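You operate a simulated robot arm through the tools that you are given. There is no shell and no other tool. Be economical: measure what you need, move in short steps, check, and stop when the job is done.

You are at the controls of a simulated robot arm. One attempt, no reset.

TASK
Pack up: push the green stool into the painted square, stack yellow, then blue on it, show CLOSED.
Fine: the fourth stool ends where it stood; slide the wall sign's cover to show CLOSED.
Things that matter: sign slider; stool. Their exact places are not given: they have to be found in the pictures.

It is judged by the outcome, as a careful person would: the job done as asked, and still so three seconds after it is handed in. It fails if anything else is knocked over, pushed out of place, dropped, spilled or broken. A push-on lid holds only when it is set on centred and level and pressed home; a screw cap is set on level and turned clockwise until tight.

THE ROBOT
A 7-joint arm with a two-finger parallel gripper on a trunk, on a base that drives. Base frame: it is fixed to the floor where the robot stands at the start and does not move with it; the origin is under the middle of the robot, x ahead of it, y to its left, z up; the surface under the hand at the start is at about z = 48. Readings come in cm, rad, newtons and seconds.
With the tool pointing down near the work surface it reaches from about 10 to 80 cm from the robot's upright axis, wherever it stands. Its first joint turns from -2.007 to 2.007 rad. Places, roughly: sign slider [-110, 50, 130]. Payload 3.91 kg.
Tool frame: the origin (TCP) lies between the finger pads and is the grasp point; the fingertips stand 3 cm ahead of it; z points along the fingers, y is the line along which they close. The gripper opens to 11 cm. The fingers are 2 cm wide and 1 cm thick; the gripper's body (4.8 by 11.2 cm) begins 5.5 cm behind the TCP.
Orientation is that of the tool frame in the base frame, as a unit quaternion [x, y, z, w]. With the fingers straight down and closing along the base's y, the tool's x points along the base's -x, its y along +y and its z along -z.

THE INTERFACE
- The arm moves only by the tool play_rows. Its argument "series" is a list that holds one entry, the list of rows, each a list of 7 numbers: the opening, from 0 (shut) to 1 (fully open), then the shift along the tool's x, y, z in m, then the turn, a rotation vector about the tool's x, y, z in rad. In form: [[[fingers, x, y, z, wx, wy, wz], ...]]. A call has 1 to 8 rows; each row shifts and turns the commanded pose from where the row before left it, along the tool's axes as they then stand. Rows are played at 5 a second. More than 5 cm and 0.15 rad between two rows, or a gripper value outside its range, and nothing of the call is played. Where a pose cannot be reached the arm comes as near as it can. A force on the tool above 90 N (or 10 N above the force at the start of the call, whichever is more), or a blocked arm, ends the call early, and 0.2 s more pass. The fingers move at their own pace (about 15.3 cm/s each) and stop on an object; they squeeze with about 30 N. The grip force told is the motor's: it shows also when the fingers shut on nothing. Time passes only in rows, and 0.2 s behind the last, so rows that do not move let the fingers close. The reply holds the time, the measured pose of the TCP, the force on the tool along the base axes, the opening and the grip force, in the units named above and with some noise, with the torque about the TCP (base axes, N m) and any sound that the robot's microphone picked up.
- Cameras (640 x 400 px; columns grow to the right, rows downward): "scene" is now at [18.85, 23.65, 134.16]; the picture's right is [0.54, -0.84, -0.00], its down [-0.78, -0.51, -0.36] and it looks along [0.30, 0.20, -0.93] (base axes); focal length 214 px, centre (320, 200). "wrist" rides on the gripper at [7.3, 1.7, -10.3] in the tool frame; the picture's right is [-0.23, 0.97, 0.00], its down [-0.76, -0.18, -0.62] and it looks along [-0.61, -0.14, 0.78] (tool axes); focal length 222 px, centre (320, 200).
- capture(camera): a new picture of that camera. The clock stands still meanwhile.
- raise_lower(by): slides the trunk up (or, below 0, down) by that many cm; the arm and the scene camera ride with it, the base frame stays. It gives what a move gives, with no picture.
- base_move(legs): drives the robot by 1 to 6 legs, each [ahead, left, turn to the left] in cm, cm and rad, along the robot's own axes; the way and the turn of a leg run together, so that a leg with both is an arc; at most 150 cm and 3.142 rad a leg. The arm and the cameras ride along, it lands a little off, and it stops where it bumps. It gives what a move gives.
- head_to(pan, tilt): turns the head with the scene camera to pan (to the left, within 1.396 rad either way) and tilt (down, from -0.506 to 1.204), counted from straight ahead of the robot. It gives what a move gives.
- locate(camera, pixels): for up to 12 pixels [column, row] of the newest picture of that camera ("zoom" is the newest enlarged one), the place [x, y, z] in the base frame of the surface seen there, good to about 0.3 cm. The clock stands still meanwhile.
- zoom(camera, box): a new picture of the part [left, top, right, bottom] of that camera's present view, enlarged. The clock stands still meanwhile.
- hand_in(): hands the job in; it is judged then, once.

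Keep the steps short. Do not move on a guess: measure, check each grasp and each placing, and mend mistakes. In all there are 80 turns and 60 pictures (those below and enlarged ones count). Leave the gripper open and the arm clear of the work at the hand-in unless told otherwise, and finish with a single line.

The tools are called after "Emit:" as name(argument=value, ...) on one line, values as JSON. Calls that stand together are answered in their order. play_rows: Moves the arm, as the interface text tells. Its arguments: {"type":"object","properties":{"series":{"type":"array","items":{"type":"array","items":{"type":"array","items":{"type":"number"}}}}},"required":["series"]} The other tools are called the same way: raise_lower (by) slides the trunk up or down; base_move (legs) drives the base; head_to (pan, tilt) turns the head that bears the scene camera; capture (camera) takes a picture; locate (camera, pixels) gives the place of the surface under pixels of a picture; zoom (camera, box) takes an enlarged picture of a part of a camera's view; hand_in () hands the job in.

At the start:

```text
clock: 0.0
ee_pos: [49.17, -45.05, 147.68]
tool_rot: [-0.001, 1.0, 0.0, 0.001]
contact_force: [-0.7, -0.2, -0.5]
wrist_torque: [0.03, -0.01, -0.04]
opening: 10.99
grasp_force: 0.0
trunk travel left (down, up): [-71.9, 27.1]
robot x, y, heading: [0.14, 0.09, -0.003]
head pan, tilt: [0.572, 1.201]
```

scene: 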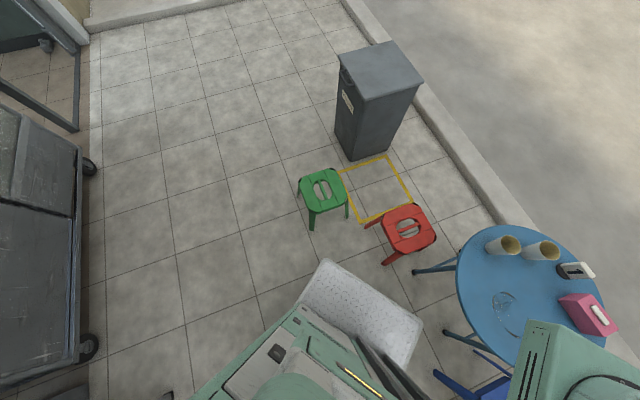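
wrist: 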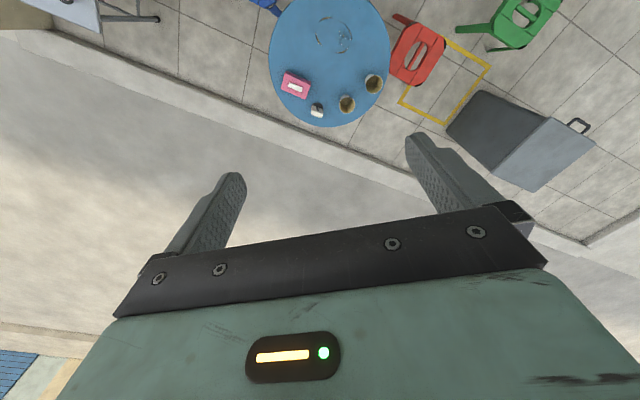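

I see the green stool at about (322,190), the painted square around (375,190), the red stool at (407,230), and a table. First I measure these.

Emit:
locate(camera="scene", pixels=[[340, 170], [387, 155], [411, 200], [362, 222], [302, 185], [318, 171], [345, 190], [323, 214], [312, 228], [349, 217], [407, 207], [500, 280]])

Emit:
zoom(camera="scene", box=[260, 130, 460, 280])

Emit:
head_to(pan=-0.6, tilt=0.8)

Emit:
capture(camera="scene")

```text
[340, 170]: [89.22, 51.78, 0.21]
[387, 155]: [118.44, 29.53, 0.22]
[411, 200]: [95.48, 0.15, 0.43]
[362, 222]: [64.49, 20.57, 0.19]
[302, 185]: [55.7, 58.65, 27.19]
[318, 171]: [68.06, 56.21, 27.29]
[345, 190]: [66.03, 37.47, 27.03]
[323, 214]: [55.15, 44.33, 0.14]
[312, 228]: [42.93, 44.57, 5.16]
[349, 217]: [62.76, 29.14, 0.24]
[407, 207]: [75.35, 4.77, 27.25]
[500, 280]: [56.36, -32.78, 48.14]
```

```text
2.67 times, centred on (360, 205) of scene
```

zoom: 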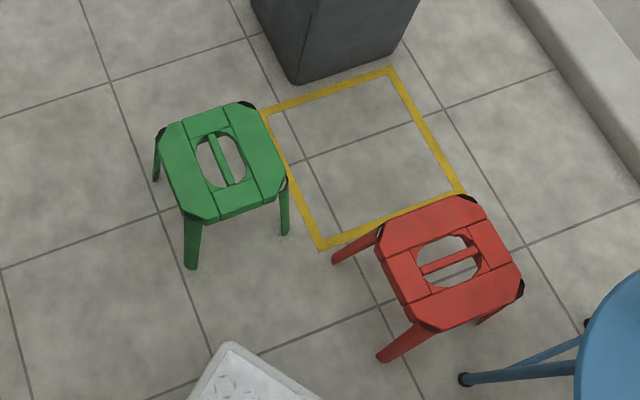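

```text
clock: 1.4
ee_pos: [48.99, -45.02, 147.65]
tool_rot: [0.0, 1.0, -0.001, 0.001]
contact_force: [-0.4, -0.1, 0.3]
wrist_torque: [0.02, 0.0, -0.03]
opening: 11.0
grasp_force: 0.0
trunk travel left (down, up): [-71.9, 27.1]
robot x, y, heading: [0.11, -0.06, 0.003]
head pan, tilt: [-0.6, 0.799]
```

```text
56 pictures are left
```

scene: 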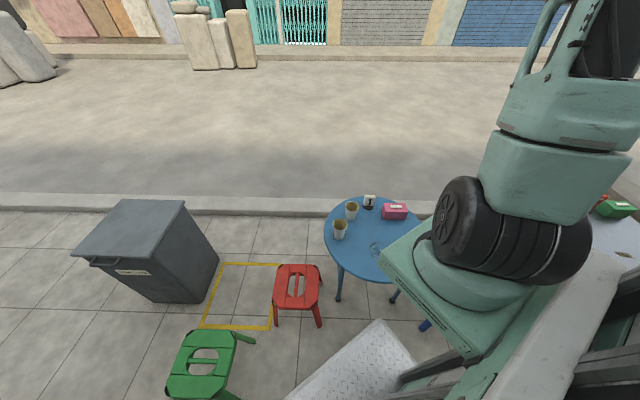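

Red stool, bin and table are close to the square. Yellow and blue are still to be found; I look around.

Emit:
head_to(pan=-1.39, tilt=0.75)

Emit:
capture(camera="scene")

Emit:
head_to(pan=1.39, tilt=0.6)

Emit:
capture(camera="scene")

```text
clock: 2.5
ee_pos: [49.1, -45.06, 147.68]
tool_rot: [-0.001, 1.0, -0.001, 0.001]
contact_force: [0.0, 0.1, 0.1]
wrist_torque: [0.02, 0.04, -0.02]
opening: 10.99
grasp_force: 0.1
trunk travel left (down, up): [-71.9, 27.1]
robot x, y, heading: [0.23, -0.01, -0.002]
head pan, tilt: [-1.389, 0.75]
```

```text
55 pictures are left
```

scene: 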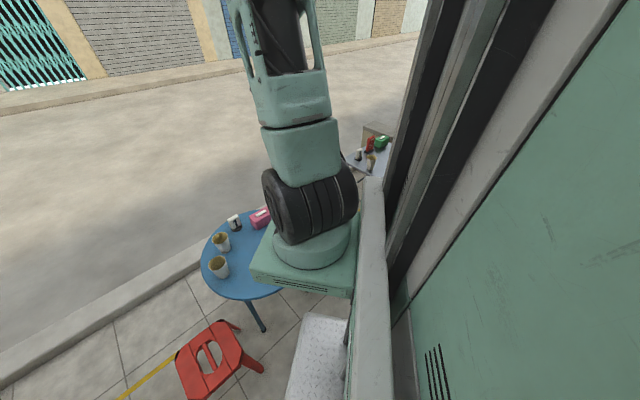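

```text
clock: 5.0
ee_pos: [49.11, -45.02, 147.62]
tool_rot: [0.0, 1.0, 0.0, 0.0]
contact_force: [0.3, 0.4, 0.1]
wrist_torque: [0.01, -0.02, 0.02]
opening: 11.0
grasp_force: 0.1
trunk travel left (down, up): [-71.9, 27.1]
robot x, y, heading: [0.19, -0.05, -0.001]
head pan, tilt: [1.389, 0.6]
```

```text
54 pictures are left
```

scene: 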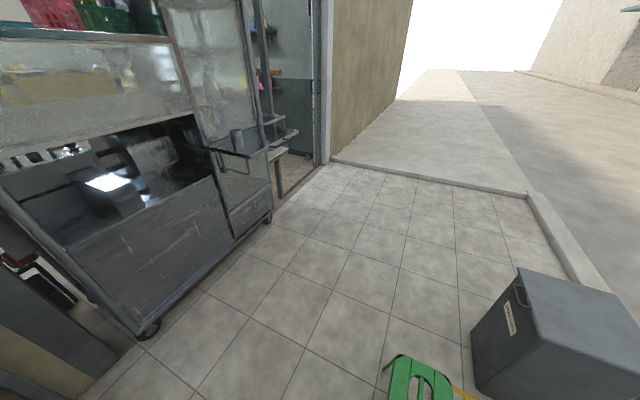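

No yellow yet. I aim the head at the front-right floor to see the robot's own footprint and the blue stool.

Emit:
head_to(pan=-0.3, tilt=1.2)

Emit:
capture(camera="scene")

Emit:
locate(camera="scene", pixels=[[320, 200], [320, 300], [320, 350], [200, 300], [440, 300], [200, 380], [450, 200], [500, 250]])

```text
clock: 6.7
ee_pos: [49.21, -45.1, 147.62]
tool_rot: [0.0, 1.0, -0.001, 0.001]
contact_force: [0.1, -0.4, 0.2]
wrist_torque: [0.01, -0.04, 0.0]
opening: 11.0
grasp_force: 0.0
trunk travel left (down, up): [-71.9, 27.1]
robot x, y, heading: [0.33, -0.08, -0.001]
head pan, tilt: [-0.3, 1.201]
```

```text
53 pictures are left
```

scene: 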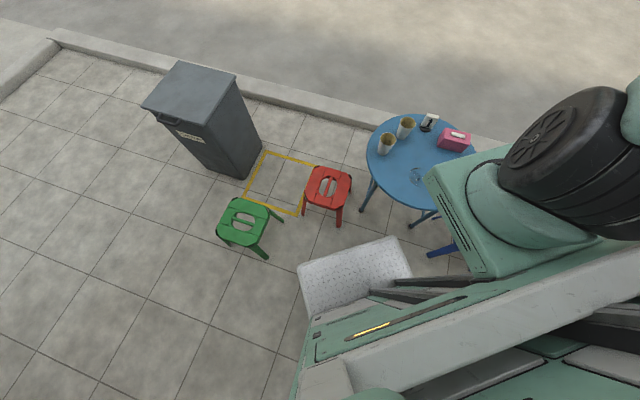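

```text
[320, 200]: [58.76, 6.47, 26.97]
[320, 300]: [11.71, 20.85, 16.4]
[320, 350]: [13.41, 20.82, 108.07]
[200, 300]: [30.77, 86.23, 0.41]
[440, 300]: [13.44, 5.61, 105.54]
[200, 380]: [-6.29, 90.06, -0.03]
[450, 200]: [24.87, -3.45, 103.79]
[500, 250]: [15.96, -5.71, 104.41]
```

I measure the front plate corners, the blue leg and the table edge.

Emit:
locate(camera="scene", pixels=[[300, 266], [394, 238], [410, 268], [440, 252], [310, 320], [386, 120], [370, 150], [425, 120], [412, 215], [360, 210], [455, 140], [245, 178]])

Emit:
capture(camera="wrist")

Emit:
locate(camera="wrist", pixels=[[330, 60], [330, 125], [270, 60], [388, 60], [330, 2], [258, 3], [270, 12], [100, 20]])

```text
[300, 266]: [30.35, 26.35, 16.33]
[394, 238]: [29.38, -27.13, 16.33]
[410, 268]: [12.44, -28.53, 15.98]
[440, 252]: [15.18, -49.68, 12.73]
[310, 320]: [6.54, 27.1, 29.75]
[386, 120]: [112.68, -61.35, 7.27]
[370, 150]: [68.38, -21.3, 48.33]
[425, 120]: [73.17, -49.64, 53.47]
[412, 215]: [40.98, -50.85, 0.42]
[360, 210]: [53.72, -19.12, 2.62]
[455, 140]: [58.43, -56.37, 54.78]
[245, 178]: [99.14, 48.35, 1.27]
```

```text
52 pictures are left
```

wrist: 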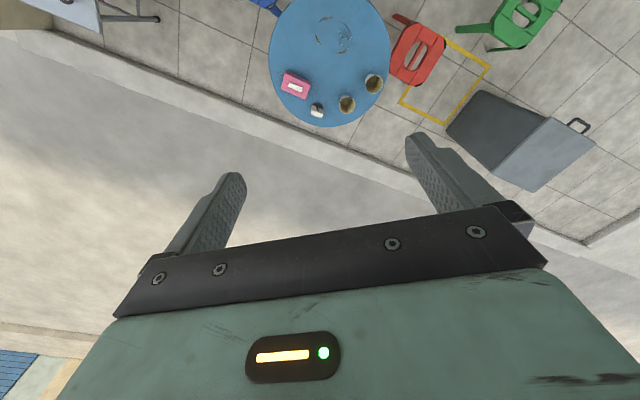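

```text
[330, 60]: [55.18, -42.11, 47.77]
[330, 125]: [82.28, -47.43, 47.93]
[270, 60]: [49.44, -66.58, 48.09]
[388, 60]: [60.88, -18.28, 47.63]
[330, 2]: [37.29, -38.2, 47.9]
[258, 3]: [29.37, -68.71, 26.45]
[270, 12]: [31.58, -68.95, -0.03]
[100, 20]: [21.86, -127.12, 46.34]
```

The robot's base is about ±30 cm, blue stool to the right near (25,-68). I turn left a bit to look behind.

Emit:
base_move(legs=[[0, 0, 0.8]])

Emit:
head_to(pan=1.39, tilt=0.5)

Emit:
capture(camera="scene")

Emit:
locate(camera="scene", pixels=[[320, 200], [320, 300], [320, 380], [150, 300], [480, 300], [100, 200], [500, 200], [200, 100]])

```text
clock: 9.2
ee_pos: [66.56, 3.03, 147.66]
tool_rot: [-0.384, 0.923, -0.001, 0.0]
contact_force: [0.5, 0.0, 0.3]
wrist_torque: [0.05, 0.0, 0.01]
opening: 11.0
grasp_force: 0.0
trunk travel left (down, up): [-71.9, 27.1]
robot x, y, heading: [0.17, 0.13, 0.79]
head pan, tilt: [-0.3, 1.201]
```

```text
clock: 10.9
ee_pos: [66.57, 3.01, 147.62]
tool_rot: [-0.384, 0.923, 0.0, 0.002]
contact_force: [0.6, -0.8, -0.1]
wrist_torque: [0.0, 0.02, 0.0]
opening: 11.0
grasp_force: 0.1
trunk travel left (down, up): [-71.9, 27.1]
robot x, y, heading: [0.05, 0.03, 0.786]
head pan, tilt: [1.389, 0.499]
```

```text
51 pictures are left
```

scene: 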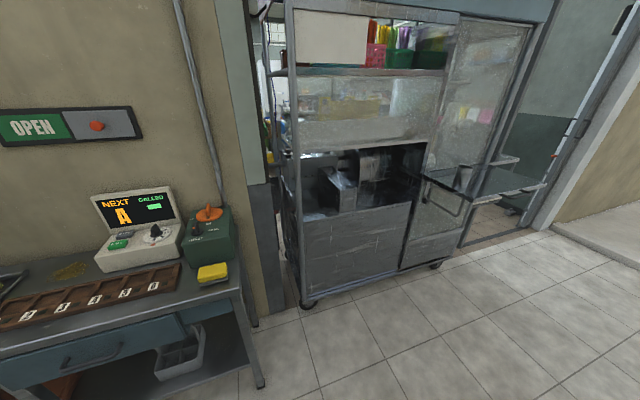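

```text
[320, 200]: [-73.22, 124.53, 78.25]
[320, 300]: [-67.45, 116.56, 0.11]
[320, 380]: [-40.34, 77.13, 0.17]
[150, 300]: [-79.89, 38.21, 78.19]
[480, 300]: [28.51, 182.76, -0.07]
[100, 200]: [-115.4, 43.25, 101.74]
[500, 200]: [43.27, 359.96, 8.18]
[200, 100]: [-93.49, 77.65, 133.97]
```

The OPEN sign is visible with a cover carrying a red knob. I look further round to find yellow.

Emit:
base_move(legs=[[0, 0, 1.2]])

Emit:
head_to(pan=1.39, tilt=0.7)

Emit:
capture(camera="scene")

Emit:
locate(camera="scene", pixels=[[320, 200], [320, 300], [320, 380], [150, 300], [480, 300], [100, 200], [500, 200], [200, 100]])

Emit:
head_to(pan=0.4, tilt=0.4)

Emit:
capture(camera="scene")

```text
clock: 14.3
ee_pos: [21.31, 63.13, 147.65]
tool_rot: [0.838, -0.545, 0.0, -0.001]
contact_force: [-0.9, 0.3, -0.3]
wrist_torque: [-0.02, -0.01, 0.02]
opening: 11.0
grasp_force: 0.0
trunk travel left (down, up): [-71.9, 27.1]
robot x, y, heading: [-0.28, 0.08, 1.987]
head pan, tilt: [1.389, 0.499]
```

```text
clock: 15.0
ee_pos: [21.34, 62.99, 147.57]
tool_rot: [0.839, -0.545, -0.001, -0.001]
contact_force: [0.3, 0.1, 0.0]
wrist_torque: [-0.01, 0.01, -0.02]
opening: 11.03
grasp_force: 0.1
trunk travel left (down, up): [-71.9, 27.1]
robot x, y, heading: [-0.16, -0.06, 1.989]
head pan, tilt: [1.389, 0.7]
```

```text
50 pictures are left
```

scene: 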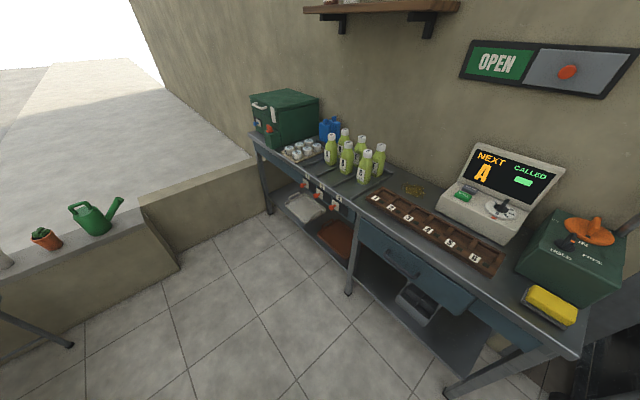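

```text
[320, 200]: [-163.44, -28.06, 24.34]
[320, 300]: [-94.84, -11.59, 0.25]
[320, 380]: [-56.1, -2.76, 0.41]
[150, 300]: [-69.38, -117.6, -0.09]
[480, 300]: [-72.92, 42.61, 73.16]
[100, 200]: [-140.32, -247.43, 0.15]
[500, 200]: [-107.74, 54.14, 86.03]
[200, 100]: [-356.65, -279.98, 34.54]
```

```text
clock: 16.3
ee_pos: [21.33, 63.16, 147.64]
tool_rot: [0.838, -0.545, 0.0, -0.001]
contact_force: [0.3, -0.6, 0.1]
wrist_torque: [0.01, 0.0, 0.01]
opening: 11.01
grasp_force: 0.0
trunk travel left (down, up): [-71.9, 27.1]
robot x, y, heading: [0.28, -0.15, 1.988]
head pan, tilt: [0.4, 0.4]
```

```text
49 pictures are left
```

scene: 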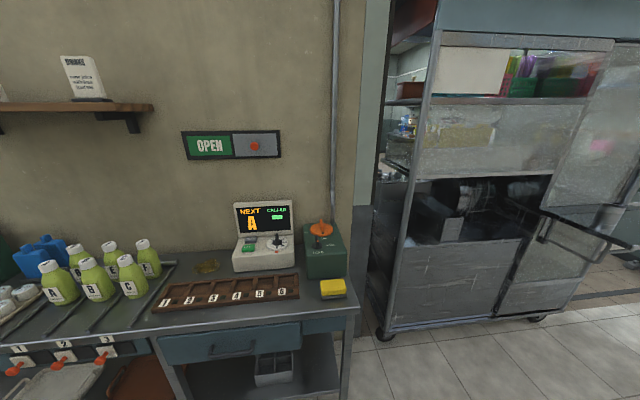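

Good view of the sign: knob at (255,146). I measure it and zoom.

Emit:
locate(camera="scene", pixels=[[255, 146], [181, 132], [281, 131], [281, 157], [234, 146], [274, 150], [209, 146], [246, 152], [265, 270], [320, 255], [320, 228], [225, 322]])

Emit:
zoom(camera="scene", box=[160, 100, 320, 200])

Emit:
base_move(legs=[[0, 0, 1.15]])

Emit:
head_to(pan=1.2, tilt=0.75)

Emit:
capture(camera="scene")

```text
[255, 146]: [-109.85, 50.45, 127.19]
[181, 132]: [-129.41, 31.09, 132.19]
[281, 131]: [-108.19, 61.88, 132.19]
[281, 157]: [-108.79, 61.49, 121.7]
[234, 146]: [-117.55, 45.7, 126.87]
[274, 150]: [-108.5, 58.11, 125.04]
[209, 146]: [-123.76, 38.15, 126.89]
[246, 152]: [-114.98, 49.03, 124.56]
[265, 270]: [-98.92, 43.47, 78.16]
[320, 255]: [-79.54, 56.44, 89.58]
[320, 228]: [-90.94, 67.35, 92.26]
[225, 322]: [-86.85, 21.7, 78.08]
```

```text
4.00 times, centred on (240, 150) of scene
```

zoom: 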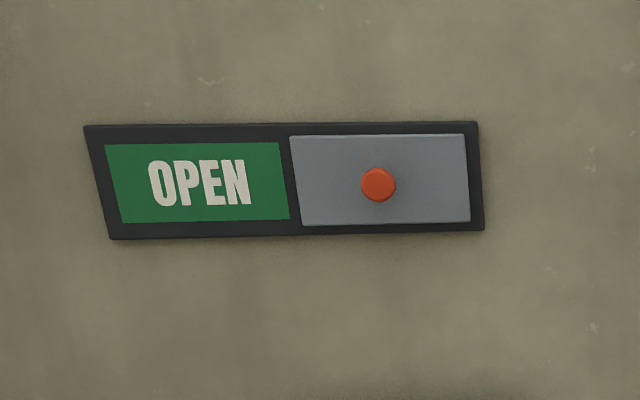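

```text
clock: 19.6
ee_pos: [-49.49, 44.69, 147.63]
tool_rot: [1.0, 0.003, 0.0, -0.001]
contact_force: [-0.5, -0.4, -0.4]
wrist_torque: [0.0, 0.03, -0.02]
opening: 11.0
grasp_force: 0.0
trunk travel left (down, up): [-71.9, 27.1]
robot x, y, heading: [-0.2, 0.17, -3.131]
head pan, tilt: [0.4, 0.4]
```

```text
clock: 20.7
ee_pos: [-49.48, 44.62, 147.73]
tool_rot: [1.0, 0.003, -0.001, -0.001]
contact_force: [0.5, 1.4, -0.7]
wrist_torque: [0.0, -0.01, 0.01]
opening: 11.01
grasp_force: 0.1
trunk travel left (down, up): [-71.9, 27.1]
robot x, y, heading: [-0.1, 0.03, -3.128]
head pan, tilt: [1.201, 0.75]
```

```text
47 pictures are left
```

scene: 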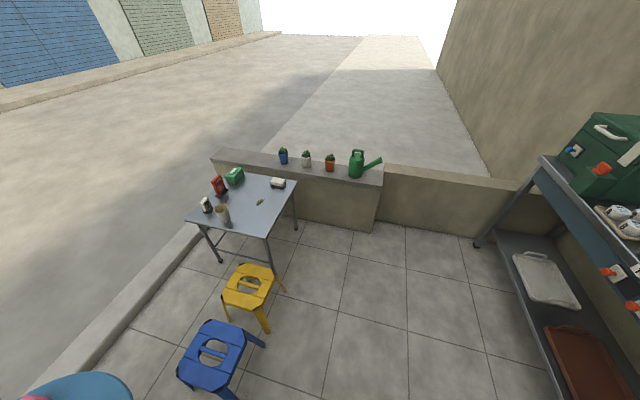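

Yellow and blue found on the far side. Sign details: I measure from the zoomed picture.

Emit:
locate(camera="zoom", pixels=[[378, 184], [364, 184], [392, 184], [378, 171], [378, 198], [300, 180], [464, 180], [440, 200], [340, 150], [110, 180], [280, 180], [475, 180]])

Emit:
locate(camera="scene", pixels=[[248, 283], [224, 292], [250, 265], [272, 273], [262, 310], [217, 347], [182, 360], [210, 325], [247, 340], [225, 382], [275, 268], [220, 258]])

Emit:
zoom(camera="scene", box=[140, 240, 340, 400])

```text
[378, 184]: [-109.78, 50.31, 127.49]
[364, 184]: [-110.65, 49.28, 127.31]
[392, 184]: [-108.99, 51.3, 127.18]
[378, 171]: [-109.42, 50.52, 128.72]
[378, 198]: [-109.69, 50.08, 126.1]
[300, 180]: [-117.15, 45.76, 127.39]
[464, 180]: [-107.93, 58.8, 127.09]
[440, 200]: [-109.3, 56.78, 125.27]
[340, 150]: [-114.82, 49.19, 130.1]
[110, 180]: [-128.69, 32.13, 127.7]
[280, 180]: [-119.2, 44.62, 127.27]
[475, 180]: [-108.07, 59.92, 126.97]
```

```text
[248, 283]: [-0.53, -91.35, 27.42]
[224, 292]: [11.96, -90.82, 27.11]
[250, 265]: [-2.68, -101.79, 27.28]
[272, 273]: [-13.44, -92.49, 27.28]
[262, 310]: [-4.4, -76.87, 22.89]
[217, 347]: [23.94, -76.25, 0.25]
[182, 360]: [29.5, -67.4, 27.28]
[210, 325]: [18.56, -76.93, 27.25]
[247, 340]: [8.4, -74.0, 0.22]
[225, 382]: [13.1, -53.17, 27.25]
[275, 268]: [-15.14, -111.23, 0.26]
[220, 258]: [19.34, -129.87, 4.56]
```

```text
2.50 times, centred on (240, 320) of scene
```

zoom: 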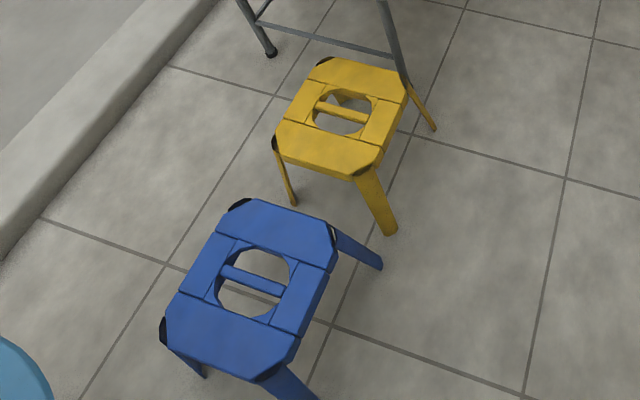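

The sign faces direction (0.817,-0.577), with the knob at (-109.8, 50.3, 127.3), sticking out 3.3 cm. I turn to face it, then move left and ahead to bring it in reach.

Emit:
base_move(legs=[[0, 0, -0.63], [0, 32, 0], [36, 0, 0]])

Emit:
head_to(pan=-0.3, tilt=0.5)

Emit:
capture(camera="scene")

```text
clock: 26.4
ee_pos: [-61.35, 60.18, 147.56]
tool_rot: [0.953, -0.304, 0.0, -0.001]
contact_force: [0.5, 0.1, 0.0]
wrist_torque: [0.01, -0.03, -0.02]
opening: 10.98
grasp_force: 0.0
trunk travel left (down, up): [-71.9, 27.1]
robot x, y, heading: [-47.52, -4.99, 2.521]
head pan, tilt: [1.201, 0.75]
```

```text
clock: 28.0
ee_pos: [-61.31, 60.17, 147.57]
tool_rot: [0.952, -0.305, -0.001, 0.0]
contact_force: [-0.5, 0.3, -0.3]
wrist_torque: [0.0, 0.0, 0.02]
opening: 10.97
grasp_force: 0.0
trunk travel left (down, up): [-71.9, 27.1]
robot x, y, heading: [-47.63, -5.21, 2.52]
head pan, tilt: [-0.3, 0.499]
```

```text
45 pictures are left
```

scene: 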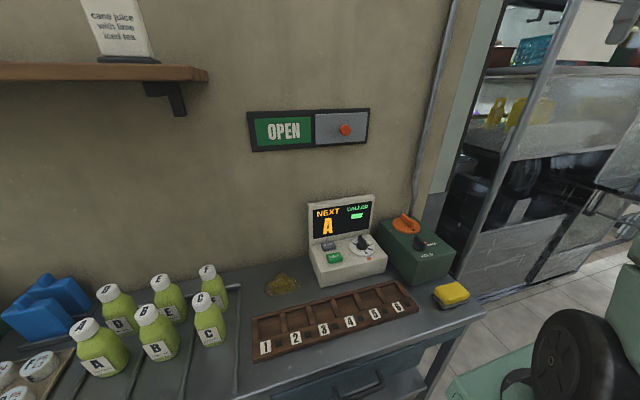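

TCP is 49 ahead/45 right; knob is 83 ahead/9 right of the robot. I pitch the tool to point at the wall while sliding left.

Emit:
play_rows(series=[[[1, 0, 0.03, 0, 0, -0.15, 0], [1, 0, 0.03, 0, 0, -0.15, 0], [1, 0, 0.03, 0, 0, -0.15, 0], [1, 0, 0.03, 0, 0, -0.15, 0], [1, 0, 0.03, 0, 0, -0.15, 0], [1, 0, 0.03, 0, 0, -0.15, 0], [1, 0, 0.03, 0, 0, -0.15, 0]]])

Emit:
play_rows(series=[[[1, 0, 0.03, 0, 0, -0.15, 0], [1, 0, 0.03, 0, 0, -0.15, 0], [1, 0, 0.03, 0, 0, -0.15, 0], [1, 0, 0.03, 0, 0, -0.071, 0], [1, 0, 0.03, 0, 0, 0, 0], [1, 0, 0, 0, 0, 0, 0]]])

```text
clock: 29.6
ee_pos: [-70.6, 52.61, 143.08]
tool_rot: [0.861, -0.273, -0.41, -0.13]
contact_force: [-0.2, 0.5, 0.2]
wrist_torque: [0.0, -0.03, -0.04]
opening: 10.99
grasp_force: 0.1
out of reach, approached as far as the arm can: row 5, 6, 7
trunk travel left (down, up): [-71.9, 27.1]
robot x, y, heading: [-47.61, -5.11, 2.518]
head pan, tilt: [-0.3, 0.499]
```

```text
clock: 31.0
ee_pos: [-78.61, 51.01, 132.55]
tool_rot: [0.725, -0.232, -0.617, -0.198]
contact_force: [0.5, -0.8, -0.2]
wrist_torque: [-0.03, 0.01, -0.04]
opening: 11.01
grasp_force: 0.0
out of reach, approached as far as the arm can: row 1, 2, 3, 4, 5
trunk travel left (down, up): [-71.9, 27.1]
robot x, y, heading: [-47.35, -5.15, 2.526]
head pan, tilt: [-0.3, 0.499]
```

The arm strayed from the command; I check the current state by picture.

Emit:
capture(camera="wrist")

Emit:
play_rows(series=[[[1, 0, 0, 0.02, 0, 0, 0], [1, 0, 0, 0.02, 0, 0, 0]]])

```text
44 pictures are left
```

wrist: 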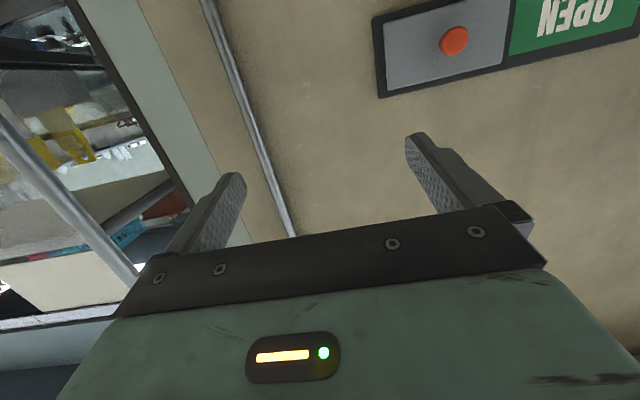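

```text
clock: 31.6
ee_pos: [-81.94, 53.12, 131.95]
tool_rot: [0.726, -0.232, -0.616, -0.198]
contact_force: [0.4, 0.1, 0.1]
wrist_torque: [-0.03, -0.04, -0.02]
opening: 11.01
grasp_force: 0.1
trunk travel left (down, up): [-71.9, 27.1]
robot x, y, heading: [-47.66, -4.87, 2.527]
head pan, tilt: [-0.3, 0.499]
```

Now tracking fine. Knob lies 18.3 cm left, 20.6 ahead, 4.6 below. I level the tool, shift left and down first.

Emit:
play_rows(series=[[[1, 0, 0.03, 0, 0, -0.08, 0], [1, 0, 0.03, 0, 0, -0.08, 0], [1, 0.012, 0.03, 0, 0, 0, 0], [1, 0.012, 0.03, 0, 0, 0, 0], [1, 0.012, 0.03, 0, 0, 0, 0], [1, 0.01, 0.033, 0, 0, 0, 0]]])

Emit:
capture(camera="wrist")

```text
clock: 33.0
ee_pos: [-93.56, 43.2, 130.8]
tool_rot: [0.675, -0.213, -0.673, -0.213]
contact_force: [0.4, -0.5, 0.5]
wrist_torque: [-0.02, 0.01, 0.02]
opening: 11.01
grasp_force: 0.0
out of reach, approached as far as the arm can: row 2, 3, 4, 5, 6
trunk travel left (down, up): [-71.9, 27.1]
robot x, y, heading: [-47.63, -5.64, 2.522]
head pan, tilt: [-0.3, 0.499]
```

```text
43 pictures are left
```

wrist: 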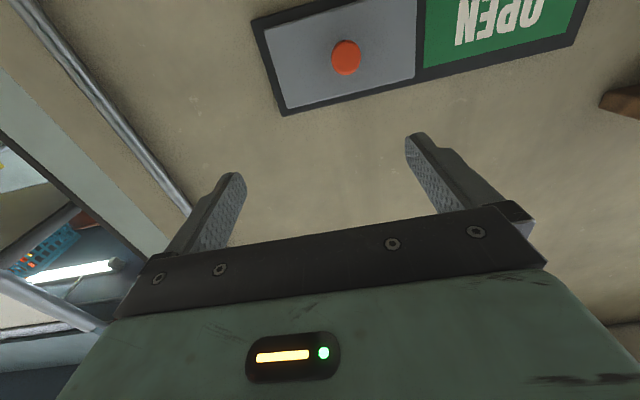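

Level now. Remaining: left 3.5, down 3.5, ahead ~16.8. I advance 11 with corrections.

Emit:
play_rows(series=[[[1, 0, 0, 0.03, 0, 0, 0], [1, 0.009, 0.009, 0.02, 0, 0, 0], [1, 0.009, 0.009, 0.02, 0, 0, 0], [1, 0.009, 0.009, 0.02, 0, 0, 0], [1, 0.008, 0.008, 0.02, 0, 0, 0]]])

Emit:
capture(camera="wrist")

Emit:
capture(camera="scene")

```text
clock: 34.2
ee_pos: [-100.94, 49.68, 130.12]
tool_rot: [0.677, -0.212, -0.672, -0.212]
contact_force: [0.2, -0.7, -0.5]
wrist_torque: [0.02, 0.0, 0.04]
opening: 10.98
grasp_force: 0.0
out of reach, approached as far as the arm can: row 2, 3, 4, 5
trunk travel left (down, up): [-71.9, 27.1]
robot x, y, heading: [-47.58, -5.13, 2.522]
head pan, tilt: [-0.3, 0.499]
```

```text
42 pictures are left
```

wrist: 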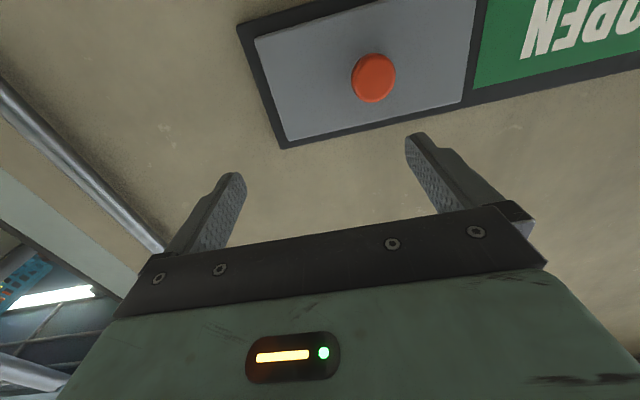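

```text
41 pictures are left
```

scene: 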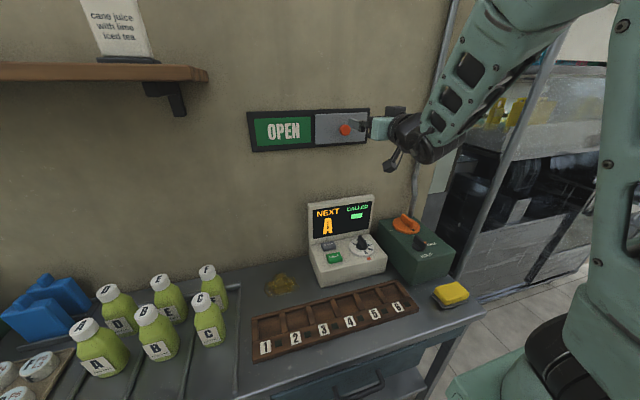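

The arm is limited sideways here; the base and trunk can supply that. Base left 4.6 cm, trunk down 2.8.

Emit:
base_move(legs=[[0, 4.6, 0]])

Emit:
raise_lower(by=-2.8)

```text
clock: 35.1
ee_pos: [-103.42, 45.92, 130.26]
tool_rot: [0.677, -0.212, -0.672, -0.211]
contact_force: [0.3, -0.5, -0.1]
wrist_torque: [0.02, 0.0, 0.0]
opening: 11.01
grasp_force: 0.0
trunk travel left (down, up): [-71.9, 27.1]
robot x, y, heading: [-50.48, -9.12, 2.526]
head pan, tilt: [-0.3, 0.499]
```

```text
clock: 35.9
ee_pos: [-103.35, 46.1, 127.43]
tool_rot: [0.677, -0.213, -0.672, -0.213]
contact_force: [-1.3, 0.1, -0.4]
wrist_torque: [-0.02, 0.0, 0.0]
opening: 11.01
grasp_force: 0.1
trunk travel left (down, up): [-69.1, 29.9]
robot x, y, heading: [-50.43, -8.85, 2.521]
head pan, tilt: [-0.3, 0.499]
```

Aligned with the knob: u -22, z 127.4. Advance 6.9 cm.

Emit:
play_rows(series=[[[1, 0, 0, 0.023, 0, 0, 0], [1, 0, 0, 0.023, 0, 0, 0], [1, 0, 0, 0.023, 0, 0, 0]]])

Emit:
capture(camera="wrist")

```text
clock: 36.7
ee_pos: [-105.28, 46.17, 128.83]
tool_rot: [0.678, -0.212, -0.671, -0.211]
contact_force: [0.4, 0.0, 0.9]
wrist_torque: [-0.01, -0.03, 0.01]
opening: 11.01
grasp_force: 0.0
out of reach, approached as far as the arm can: row 1, 2, 3
trunk travel left (down, up): [-69.1, 29.9]
robot x, y, heading: [-50.36, -8.84, 2.519]
head pan, tilt: [-0.3, 0.499]
```

```text
40 pictures are left
```

wrist: 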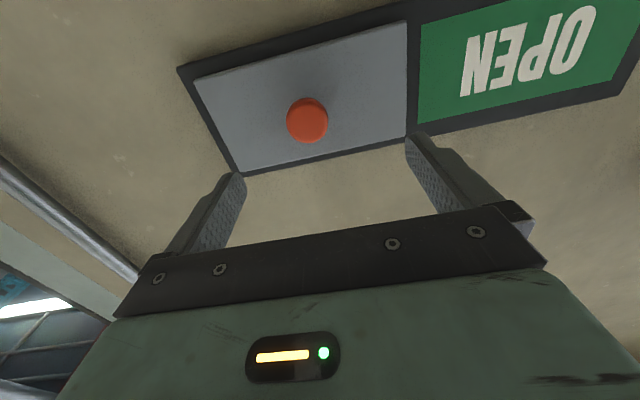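

Base supplies the rest: ahead 5.4, right 0.8, trunk down 1.5.

Emit:
raise_lower(by=-1.5)

Emit:
base_move(legs=[[3.5, -0.8, 0]])

Emit:
capture(camera="wrist")

Emit:
locate(camera="wrist", pixels=[[290, 140], [300, 150], [310, 140], [300, 130], [250, 160]])

```text
clock: 37.3
ee_pos: [-105.3, 46.36, 127.34]
tool_rot: [0.678, -0.21, -0.673, -0.209]
contact_force: [-0.1, 0.8, 0.1]
wrist_torque: [-0.02, -0.03, -0.02]
opening: 10.99
grasp_force: 0.2
trunk travel left (down, up): [-67.6, 31.4]
robot x, y, heading: [-50.48, -8.73, 2.522]
head pan, tilt: [-0.3, 0.499]
```

```text
clock: 38.2
ee_pos: [-107.66, 49.0, 127.23]
tool_rot: [0.679, -0.211, -0.672, -0.209]
contact_force: [-0.4, 0.3, -0.7]
wrist_torque: [-0.01, -0.01, 0.01]
opening: 11.01
grasp_force: 0.0
trunk travel left (down, up): [-67.6, 31.4]
robot x, y, heading: [-52.7, -6.26, 2.526]
head pan, tilt: [-0.3, 0.499]
```

```text
39 pictures are left
```

wrist: 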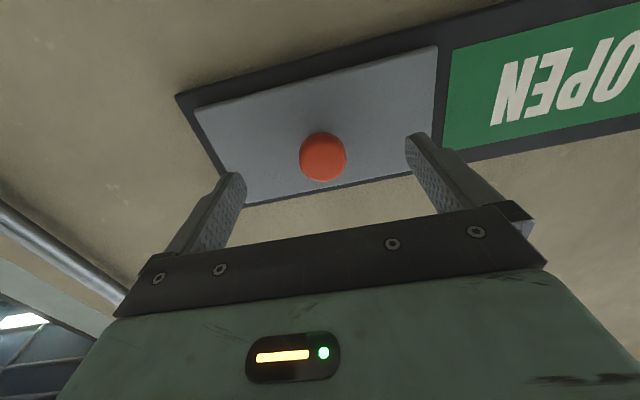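

```text
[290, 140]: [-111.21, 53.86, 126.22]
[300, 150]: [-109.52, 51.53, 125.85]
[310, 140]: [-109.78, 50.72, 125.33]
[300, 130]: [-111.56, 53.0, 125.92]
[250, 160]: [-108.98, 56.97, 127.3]
```

Nicely centred. 2 cm more, then close on the knob.

Emit:
base_move(legs=[[1.9, 0, 0]])

Emit:
play_rows(series=[[[0.4, 0, 0, 0, 0, 0, 0], [0, 0, 0, 0, 0, 0, 0], [0, 0, 0, 0, 0, 0, 0], [0, 0, 0, 0, 0, 0, 0]]])

Emit:
capture(camera="wrist")

```text
clock: 39.0
ee_pos: [-109.35, 49.94, 127.15]
tool_rot: [0.679, -0.211, -0.672, -0.21]
contact_force: [0.3, 0.4, 0.5]
wrist_torque: [0.01, 0.02, -0.03]
opening: 10.98
grasp_force: 0.1
trunk travel left (down, up): [-67.6, 31.4]
robot x, y, heading: [-54.32, -5.07, 2.523]
head pan, tilt: [-0.3, 0.499]
```

```text
clock: 40.0
ee_pos: [-109.37, 49.9, 127.31]
tool_rot: [0.678, -0.209, -0.673, -0.209]
contact_force: [-5.7, -9.9, 0.7]
wrist_torque: [0.0, 0.09, 0.34]
opening: 3.11
grasp_force: 45.2
trunk travel left (down, up): [-67.6, 31.4]
robot x, y, heading: [-53.99, -5.12, 2.515]
head pan, tilt: [-0.3, 0.499]
```

```text
38 pictures are left
```

wrist: 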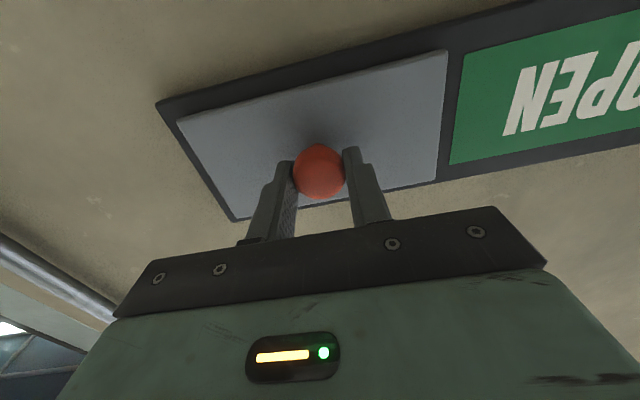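

Knob gripped (3.1 cm). Now slide left with the base, 8 cm first.

Emit:
base_move(legs=[[0, 8, 0]])

Emit:
capture(camera="wrist")

```text
clock: 41.0
ee_pos: [-114.04, 43.42, 127.23]
tool_rot: [0.678, -0.21, -0.672, -0.21]
contact_force: [-6.7, 4.4, 2.4]
wrist_torque: [0.06, -0.15, 0.0]
opening: 3.14
grasp_force: 45.1
trunk travel left (down, up): [-67.6, 31.4]
robot x, y, heading: [-58.15, -11.84, 2.52]
head pan, tilt: [-0.3, 0.499]
```

```text
37 pictures are left
```

wrist: 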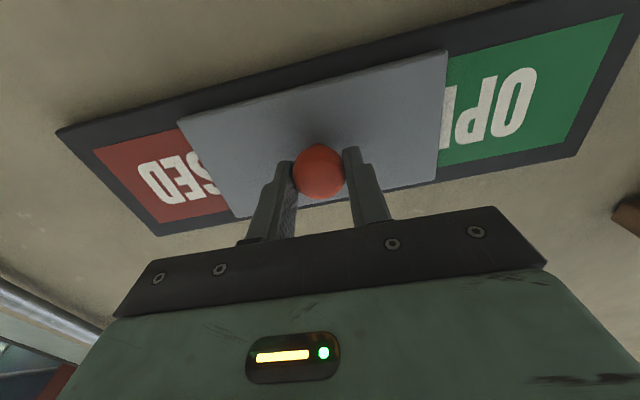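

Sliding well. 8 cm more, then check.

Emit:
base_move(legs=[[0, 8, 0]])

Emit:
capture(camera="wrist")

```text
clock: 42.1
ee_pos: [-118.81, 36.87, 127.31]
tool_rot: [0.678, -0.21, -0.672, -0.21]
contact_force: [-12.4, 8.9, 0.6]
wrist_torque: [0.08, -0.09, 0.05]
opening: 3.12
grasp_force: 45.4
trunk travel left (down, up): [-67.6, 31.4]
robot x, y, heading: [-63.51, -18.01, 2.524]
head pan, tilt: [-0.3, 0.499]
```

```text
36 pictures are left
```

wrist: 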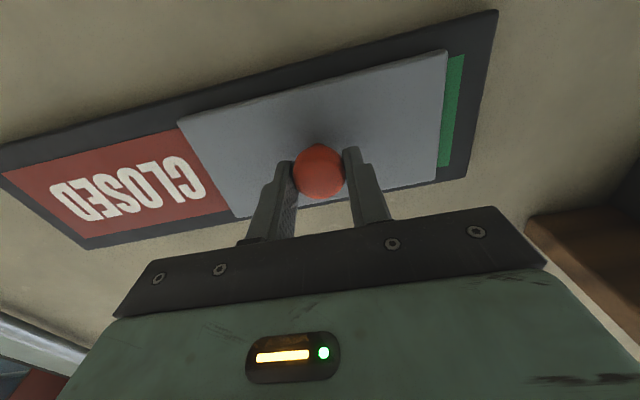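

A green strip ~1.2 cm remains; push on to the stop.

Emit:
base_move(legs=[[0, 1.5, 0]])

Emit:
capture(camera="wrist")

```text
clock: 42.8
ee_pos: [-119.7, 35.59, 127.29]
tool_rot: [0.678, -0.21, -0.672, -0.21]
contact_force: [-10.0, 7.1, -3.0]
wrist_torque: [-0.12, -0.22, 0.09]
opening: 3.13
grasp_force: 45.1
trunk travel left (down, up): [-67.6, 31.4]
robot x, y, heading: [-64.44, -19.71, 2.525]
head pan, tilt: [-0.3, 0.499]
```

```text
35 pictures are left
```

wrist: 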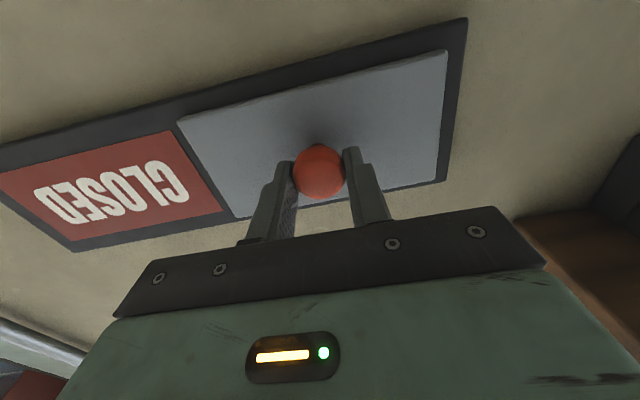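

CLOSED fully shown, cover at its stop. I release and back off.

Emit:
play_rows(series=[[[0.6, 0, 0, 0, 0, 0, 0], [0.6, 0, 0, 0, 0, 0, 0]]])

Emit:
base_move(legs=[[-20, 0, 0], [0, -48, 0], [-17, 0, 0]])

Emit:
head_to(pan=0.3, tilt=0.3)

Emit:
capture(camera="scene")

```text
clock: 43.4
ee_pos: [-119.66, 35.59, 127.29]
tool_rot: [0.679, -0.21, -0.672, -0.21]
contact_force: [0.6, -0.6, -0.7]
wrist_torque: [-0.03, -0.01, 0.01]
opening: 6.61
grasp_force: 0.1
trunk travel left (down, up): [-67.6, 31.4]
robot x, y, heading: [-64.25, -19.24, 2.52]
head pan, tilt: [-0.3, 0.499]
```

```text
clock: 48.5
ee_pos: [-62.3, 52.65, 127.3]
tool_rot: [0.679, -0.207, -0.673, -0.207]
contact_force: [-0.3, 0.3, -0.7]
wrist_torque: [0.01, -0.02, -0.03]
opening: 6.6
grasp_force: 0.1
trunk travel left (down, up): [-67.6, 31.4]
robot x, y, heading: [-7.18, -1.58, 2.53]
head pan, tilt: [-0.3, 0.499]
```

```text
clock: 49.5
ee_pos: [-62.34, 52.53, 127.4]
tool_rot: [0.679, -0.208, -0.673, -0.208]
contact_force: [0.5, 0.4, -0.3]
wrist_torque: [0.01, -0.02, 0.01]
opening: 6.59
grasp_force: 0.1
trunk travel left (down, up): [-67.6, 31.4]
robot x, y, heading: [-6.66, -1.74, 2.534]
head pan, tilt: [0.3, 0.3]
```

```text
34 pictures are left
```

scene: 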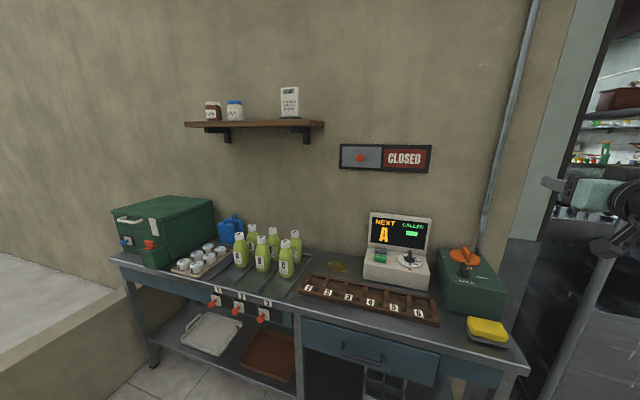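

Sign reads CLOSED. Now bring the tool back to pointing down.

Emit:
play_rows(series=[[[0.6, 0, -0.02, -0.02, 0, 0.15, 0], [0.6, 0, -0.02, 0, 0, 0.15, 0], [0.6, 0, -0.02, 0, 0, 0.15, 0], [0.6, 0, -0.02, 0, 0, 0.15, 0], [0.6, 0, -0.02, 0, 0, 0.15, 0], [0.6, 0, -0.02, 0, 0, 0.15, 0], [0.6, 0, -0.02, 0, 0, 0.15, 0]]])

Emit:
play_rows(series=[[[0.6, 0, 0, 0, 0, 0.15, 0], [0.6, 0, 0, 0, 0, 0.15, 0], [0.6, 0, 0, 0, 0, 0.15, 0], [0.6, 0, 0, 0, 0, 0.071, 0], [0.6, 0, 0, 0, 0, 0, 0]]])

Emit:
base_move(legs=[[0, 0, -1.75]])

Emit:
head_to(pan=0, tilt=0.9)

Emit:
capture(camera="scene")

```text
clock: 51.1
ee_pos: [-52.8, 63.13, 127.36]
tool_rot: [0.925, -0.284, -0.241, -0.075]
contact_force: [1.0, -0.8, 0.7]
wrist_torque: [-0.01, -0.01, -0.04]
opening: 6.61
grasp_force: 0.1
trunk travel left (down, up): [-67.6, 31.4]
robot x, y, heading: [-6.46, -2.11, 2.534]
head pan, tilt: [0.3, 0.3]
```

```text
clock: 52.4
ee_pos: [-52.82, 63.16, 127.3]
tool_rot: [0.956, -0.293, 0.004, 0.0]
contact_force: [0.1, -0.5, 0.8]
wrist_torque: [0.01, -0.01, -0.01]
opening: 6.6
grasp_force: 0.0
trunk travel left (down, up): [-67.6, 31.4]
robot x, y, heading: [-6.42, -1.7, 2.531]
head pan, tilt: [0.3, 0.3]
```

```text
clock: 57.0
ee_pos: [65.92, 31.0, 127.38]
tool_rot: [-0.382, 0.924, -0.002, -0.003]
contact_force: [0.3, 0.5, 0.5]
wrist_torque: [0.0, -0.01, -0.01]
opening: 6.61
grasp_force: 0.1
trunk travel left (down, up): [-67.6, 31.4]
robot x, y, heading: [-6.33, -1.97, 0.765]
head pan, tilt: [0.3, 0.3]
```

```text
clock: 58.0
ee_pos: [65.87, 30.96, 127.43]
tool_rot: [-0.381, 0.925, -0.002, -0.003]
contact_force: [-0.5, 0.3, 0.1]
wrist_torque: [0.03, 0.06, 0.0]
opening: 6.61
grasp_force: 0.1
trunk travel left (down, up): [-67.6, 31.4]
robot x, y, heading: [-6.93, -2.51, 0.768]
head pan, tilt: [0.0, 0.901]
```

```text
33 pictures are left
```

scene: 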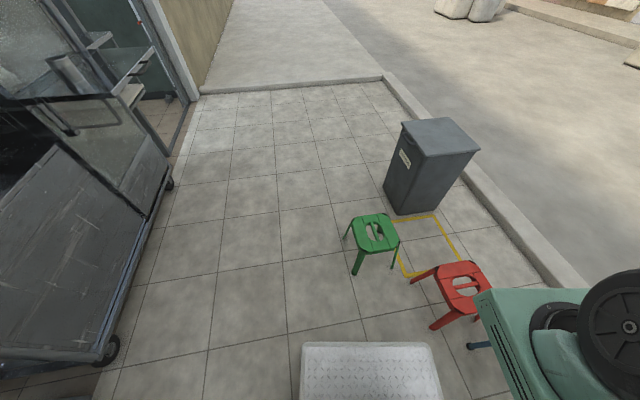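

Zoom onto green, square and red for measurement.

Emit:
zoom(camera="scene", box=[330, 190, 490, 290])

```text
4.00 times, centred on (410, 240) of scene
```

zoom: 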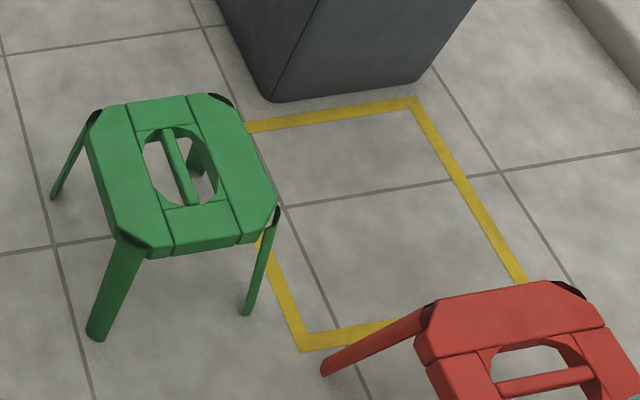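

Emit:
locate(camera="zoom", pixels=[[120, 115], [205, 100], [90, 140], [135, 240], [255, 235], [270, 195], [172, 140], [190, 195], [55, 192], [97, 335], [247, 310], [180, 168]])

Emit:
locate(camera="zoom", pixels=[[413, 103], [307, 342], [520, 275], [250, 126], [270, 95], [425, 80], [325, 370], [435, 305], [580, 293], [500, 388], [590, 372], [430, 365]])

```text
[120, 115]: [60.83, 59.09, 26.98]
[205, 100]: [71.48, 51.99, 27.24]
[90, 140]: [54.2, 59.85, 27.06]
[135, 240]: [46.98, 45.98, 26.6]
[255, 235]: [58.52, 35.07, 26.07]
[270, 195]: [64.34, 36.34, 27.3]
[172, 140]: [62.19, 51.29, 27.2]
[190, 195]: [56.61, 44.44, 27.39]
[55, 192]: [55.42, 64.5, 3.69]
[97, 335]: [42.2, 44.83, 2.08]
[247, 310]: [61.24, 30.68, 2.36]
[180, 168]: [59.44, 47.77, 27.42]
```

```text
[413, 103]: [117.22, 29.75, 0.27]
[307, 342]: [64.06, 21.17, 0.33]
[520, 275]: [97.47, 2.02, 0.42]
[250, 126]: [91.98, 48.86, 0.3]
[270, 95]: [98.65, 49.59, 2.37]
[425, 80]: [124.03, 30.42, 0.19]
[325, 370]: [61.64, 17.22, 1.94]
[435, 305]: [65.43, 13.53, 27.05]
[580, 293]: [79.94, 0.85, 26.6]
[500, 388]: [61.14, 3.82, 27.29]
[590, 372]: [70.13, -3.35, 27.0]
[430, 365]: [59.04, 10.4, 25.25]
```

Green's footprint ≈28 cm, centred at (59,47.7), its bar at ~52°, nearly aligned with the square (centre (91.7,25.6)). Push path is a straight line at ‑35°. I drive round to stand behind green on that line.

Emit:
base_move(legs=[[23.4, 35.8, 0], [46.4, 14.9, 0], [0, 0, -1.37]])

Emit:
head_to(pan=-0.1, tilt=1.0)

Emit:
capture(camera="scene")

```text
clock: 66.5
ee_pos: [54.06, 17.99, 127.45]
tool_rot: [0.298, 0.955, 0.0, -0.004]
contact_force: [0.0, -0.5, -0.8]
wrist_torque: [-0.01, 0.0, -0.02]
opening: 6.58
grasp_force: 0.0
trunk travel left (down, up): [-67.6, 31.4]
robot x, y, heading: [9.15, 83.62, -0.623]
head pan, tilt: [0.0, 0.901]
```

```text
clock: 67.2
ee_pos: [54.21, 18.04, 127.34]
tool_rot: [0.299, 0.954, 0.001, -0.003]
contact_force: [-0.1, -0.7, 0.3]
wrist_torque: [-0.01, -0.02, -0.01]
opening: 6.58
grasp_force: 0.1
trunk travel left (down, up): [-67.6, 31.4]
robot x, y, heading: [8.75, 83.62, -0.62]
head pan, tilt: [-0.099, 1.0]
```

```text
31 pictures are left
```

scene: 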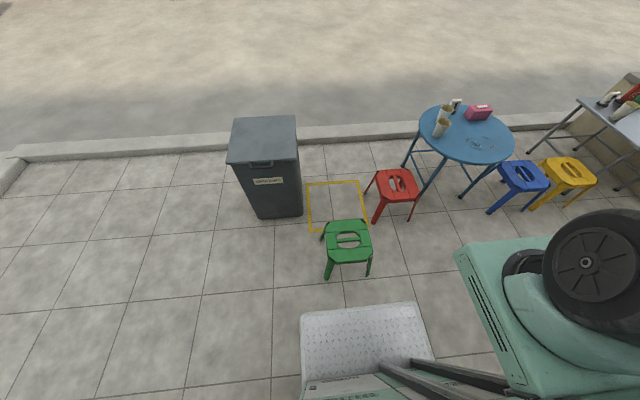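

All four stools visible. I zoom on green/square and on blue/yellow for bars.

Emit:
zoom(camera="scene", box=[290, 160, 410, 285])

Emit:
locate(camera="zoom", pixels=[[200, 205], [220, 100]])

```text
3.20 times, centred on (350, 222) of scene
```

zoom: 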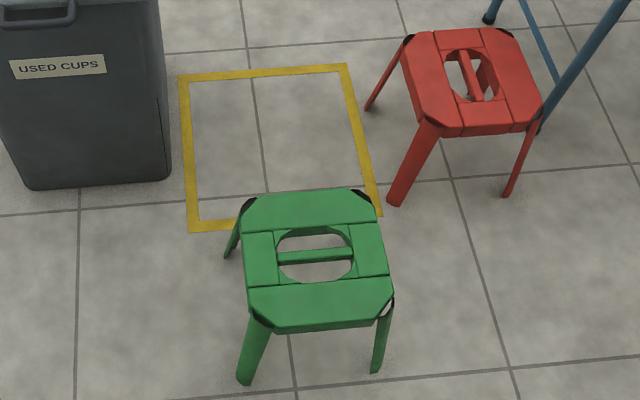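

```text
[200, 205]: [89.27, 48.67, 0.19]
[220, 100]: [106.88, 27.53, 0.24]
```

Emit:
locate(camera="zoom", pixels=[[283, 258], [347, 253], [315, 255], [184, 76], [344, 67], [194, 226], [378, 210], [316, 262], [316, 249], [316, 278], [316, 236], [390, 290]])

Emit:
locate(camera="zoom", pixels=[[244, 380], [377, 370], [227, 255], [394, 202], [370, 106], [505, 192], [240, 205], [375, 200], [252, 300], [460, 55], [478, 98], [488, 20]])

```text
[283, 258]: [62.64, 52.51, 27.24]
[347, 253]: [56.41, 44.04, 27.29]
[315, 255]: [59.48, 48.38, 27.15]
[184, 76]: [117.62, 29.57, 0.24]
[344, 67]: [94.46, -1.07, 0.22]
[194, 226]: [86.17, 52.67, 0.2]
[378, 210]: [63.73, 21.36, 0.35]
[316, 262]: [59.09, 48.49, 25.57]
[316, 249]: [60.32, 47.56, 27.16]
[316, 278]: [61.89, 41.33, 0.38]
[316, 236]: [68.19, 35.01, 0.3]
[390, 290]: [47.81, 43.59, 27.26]
```

```text
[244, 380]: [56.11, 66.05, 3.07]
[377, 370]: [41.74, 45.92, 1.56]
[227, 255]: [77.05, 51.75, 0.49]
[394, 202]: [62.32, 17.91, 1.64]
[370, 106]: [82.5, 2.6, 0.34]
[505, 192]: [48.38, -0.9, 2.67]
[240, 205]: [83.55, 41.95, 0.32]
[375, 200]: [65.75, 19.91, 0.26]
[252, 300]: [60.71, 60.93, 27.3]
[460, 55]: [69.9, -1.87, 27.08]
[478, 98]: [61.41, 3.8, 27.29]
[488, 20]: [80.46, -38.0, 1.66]
```

Bar at 53.7°, centre (59.5,48.3); square centre (90.9,25.5); push is 38.8 cm at ‑36°. Position the TCP over the bar, then turn the tool 90° so that the fingers close across the bar.

Emit:
play_rows(series=[[[0.5, 0.019, 0.0395, 0, 0, 0, 0], [0.5, 0.019, 0.0395, 0, 0, 0, 0], [0.5, 0.019, 0.0395, 0, 0, 0, 0], [0.5, 0.019, 0.0395, 0, 0, 0, 0], [0.5, 0.019, 0.0395, 0, 0, 0, 0], [0.5, 0.019, 0.0395, 0, 0, 0, 0], [0.5, 0.019, 0.0395, 0, 0, 0, 0]]])

Emit:
play_rows(series=[[[0.5, 0, 0, 0, 0, 0, 0.15], [0.5, 0, 0, 0, 0, 0, 0.15], [0.5, 0, 0, 0, 0, 0, 0.15], [0.5, 0, 0, 0, 0, 0, 0.15], [0.5, 0, 0, 0, 0, 0, 0.15], [0.5, 0, 0, 0, 0, 0, 0.15], [0.5, 0, 0, 0, 0, 0, 0.15]]])

Emit:
raise_lower(by=-45)

```text
clock: 68.8
ee_pos: [59.05, 48.6, 127.27]
tool_rot: [0.298, 0.954, 0.0, -0.004]
contact_force: [-0.4, -0.3, -0.6]
wrist_torque: [0.02, 0.0, 0.03]
opening: 5.5
grasp_force: 0.1
trunk travel left (down, up): [-67.6, 31.4]
robot x, y, heading: [8.59, 83.54, -0.619]
head pan, tilt: [-0.099, 1.0]
```

```text
clock: 70.4
ee_pos: [58.95, 48.42, 127.43]
tool_rot: [0.737, 0.675, -0.002, -0.003]
contact_force: [0.6, -0.4, 0.2]
wrist_torque: [-0.03, -0.01, -0.01]
opening: 5.52
grasp_force: 0.1
trunk travel left (down, up): [-67.6, 31.4]
robot x, y, heading: [8.69, 83.6, -0.624]
head pan, tilt: [-0.099, 1.0]
```

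```text
refused: -45 is not a number from -40 to 40
```

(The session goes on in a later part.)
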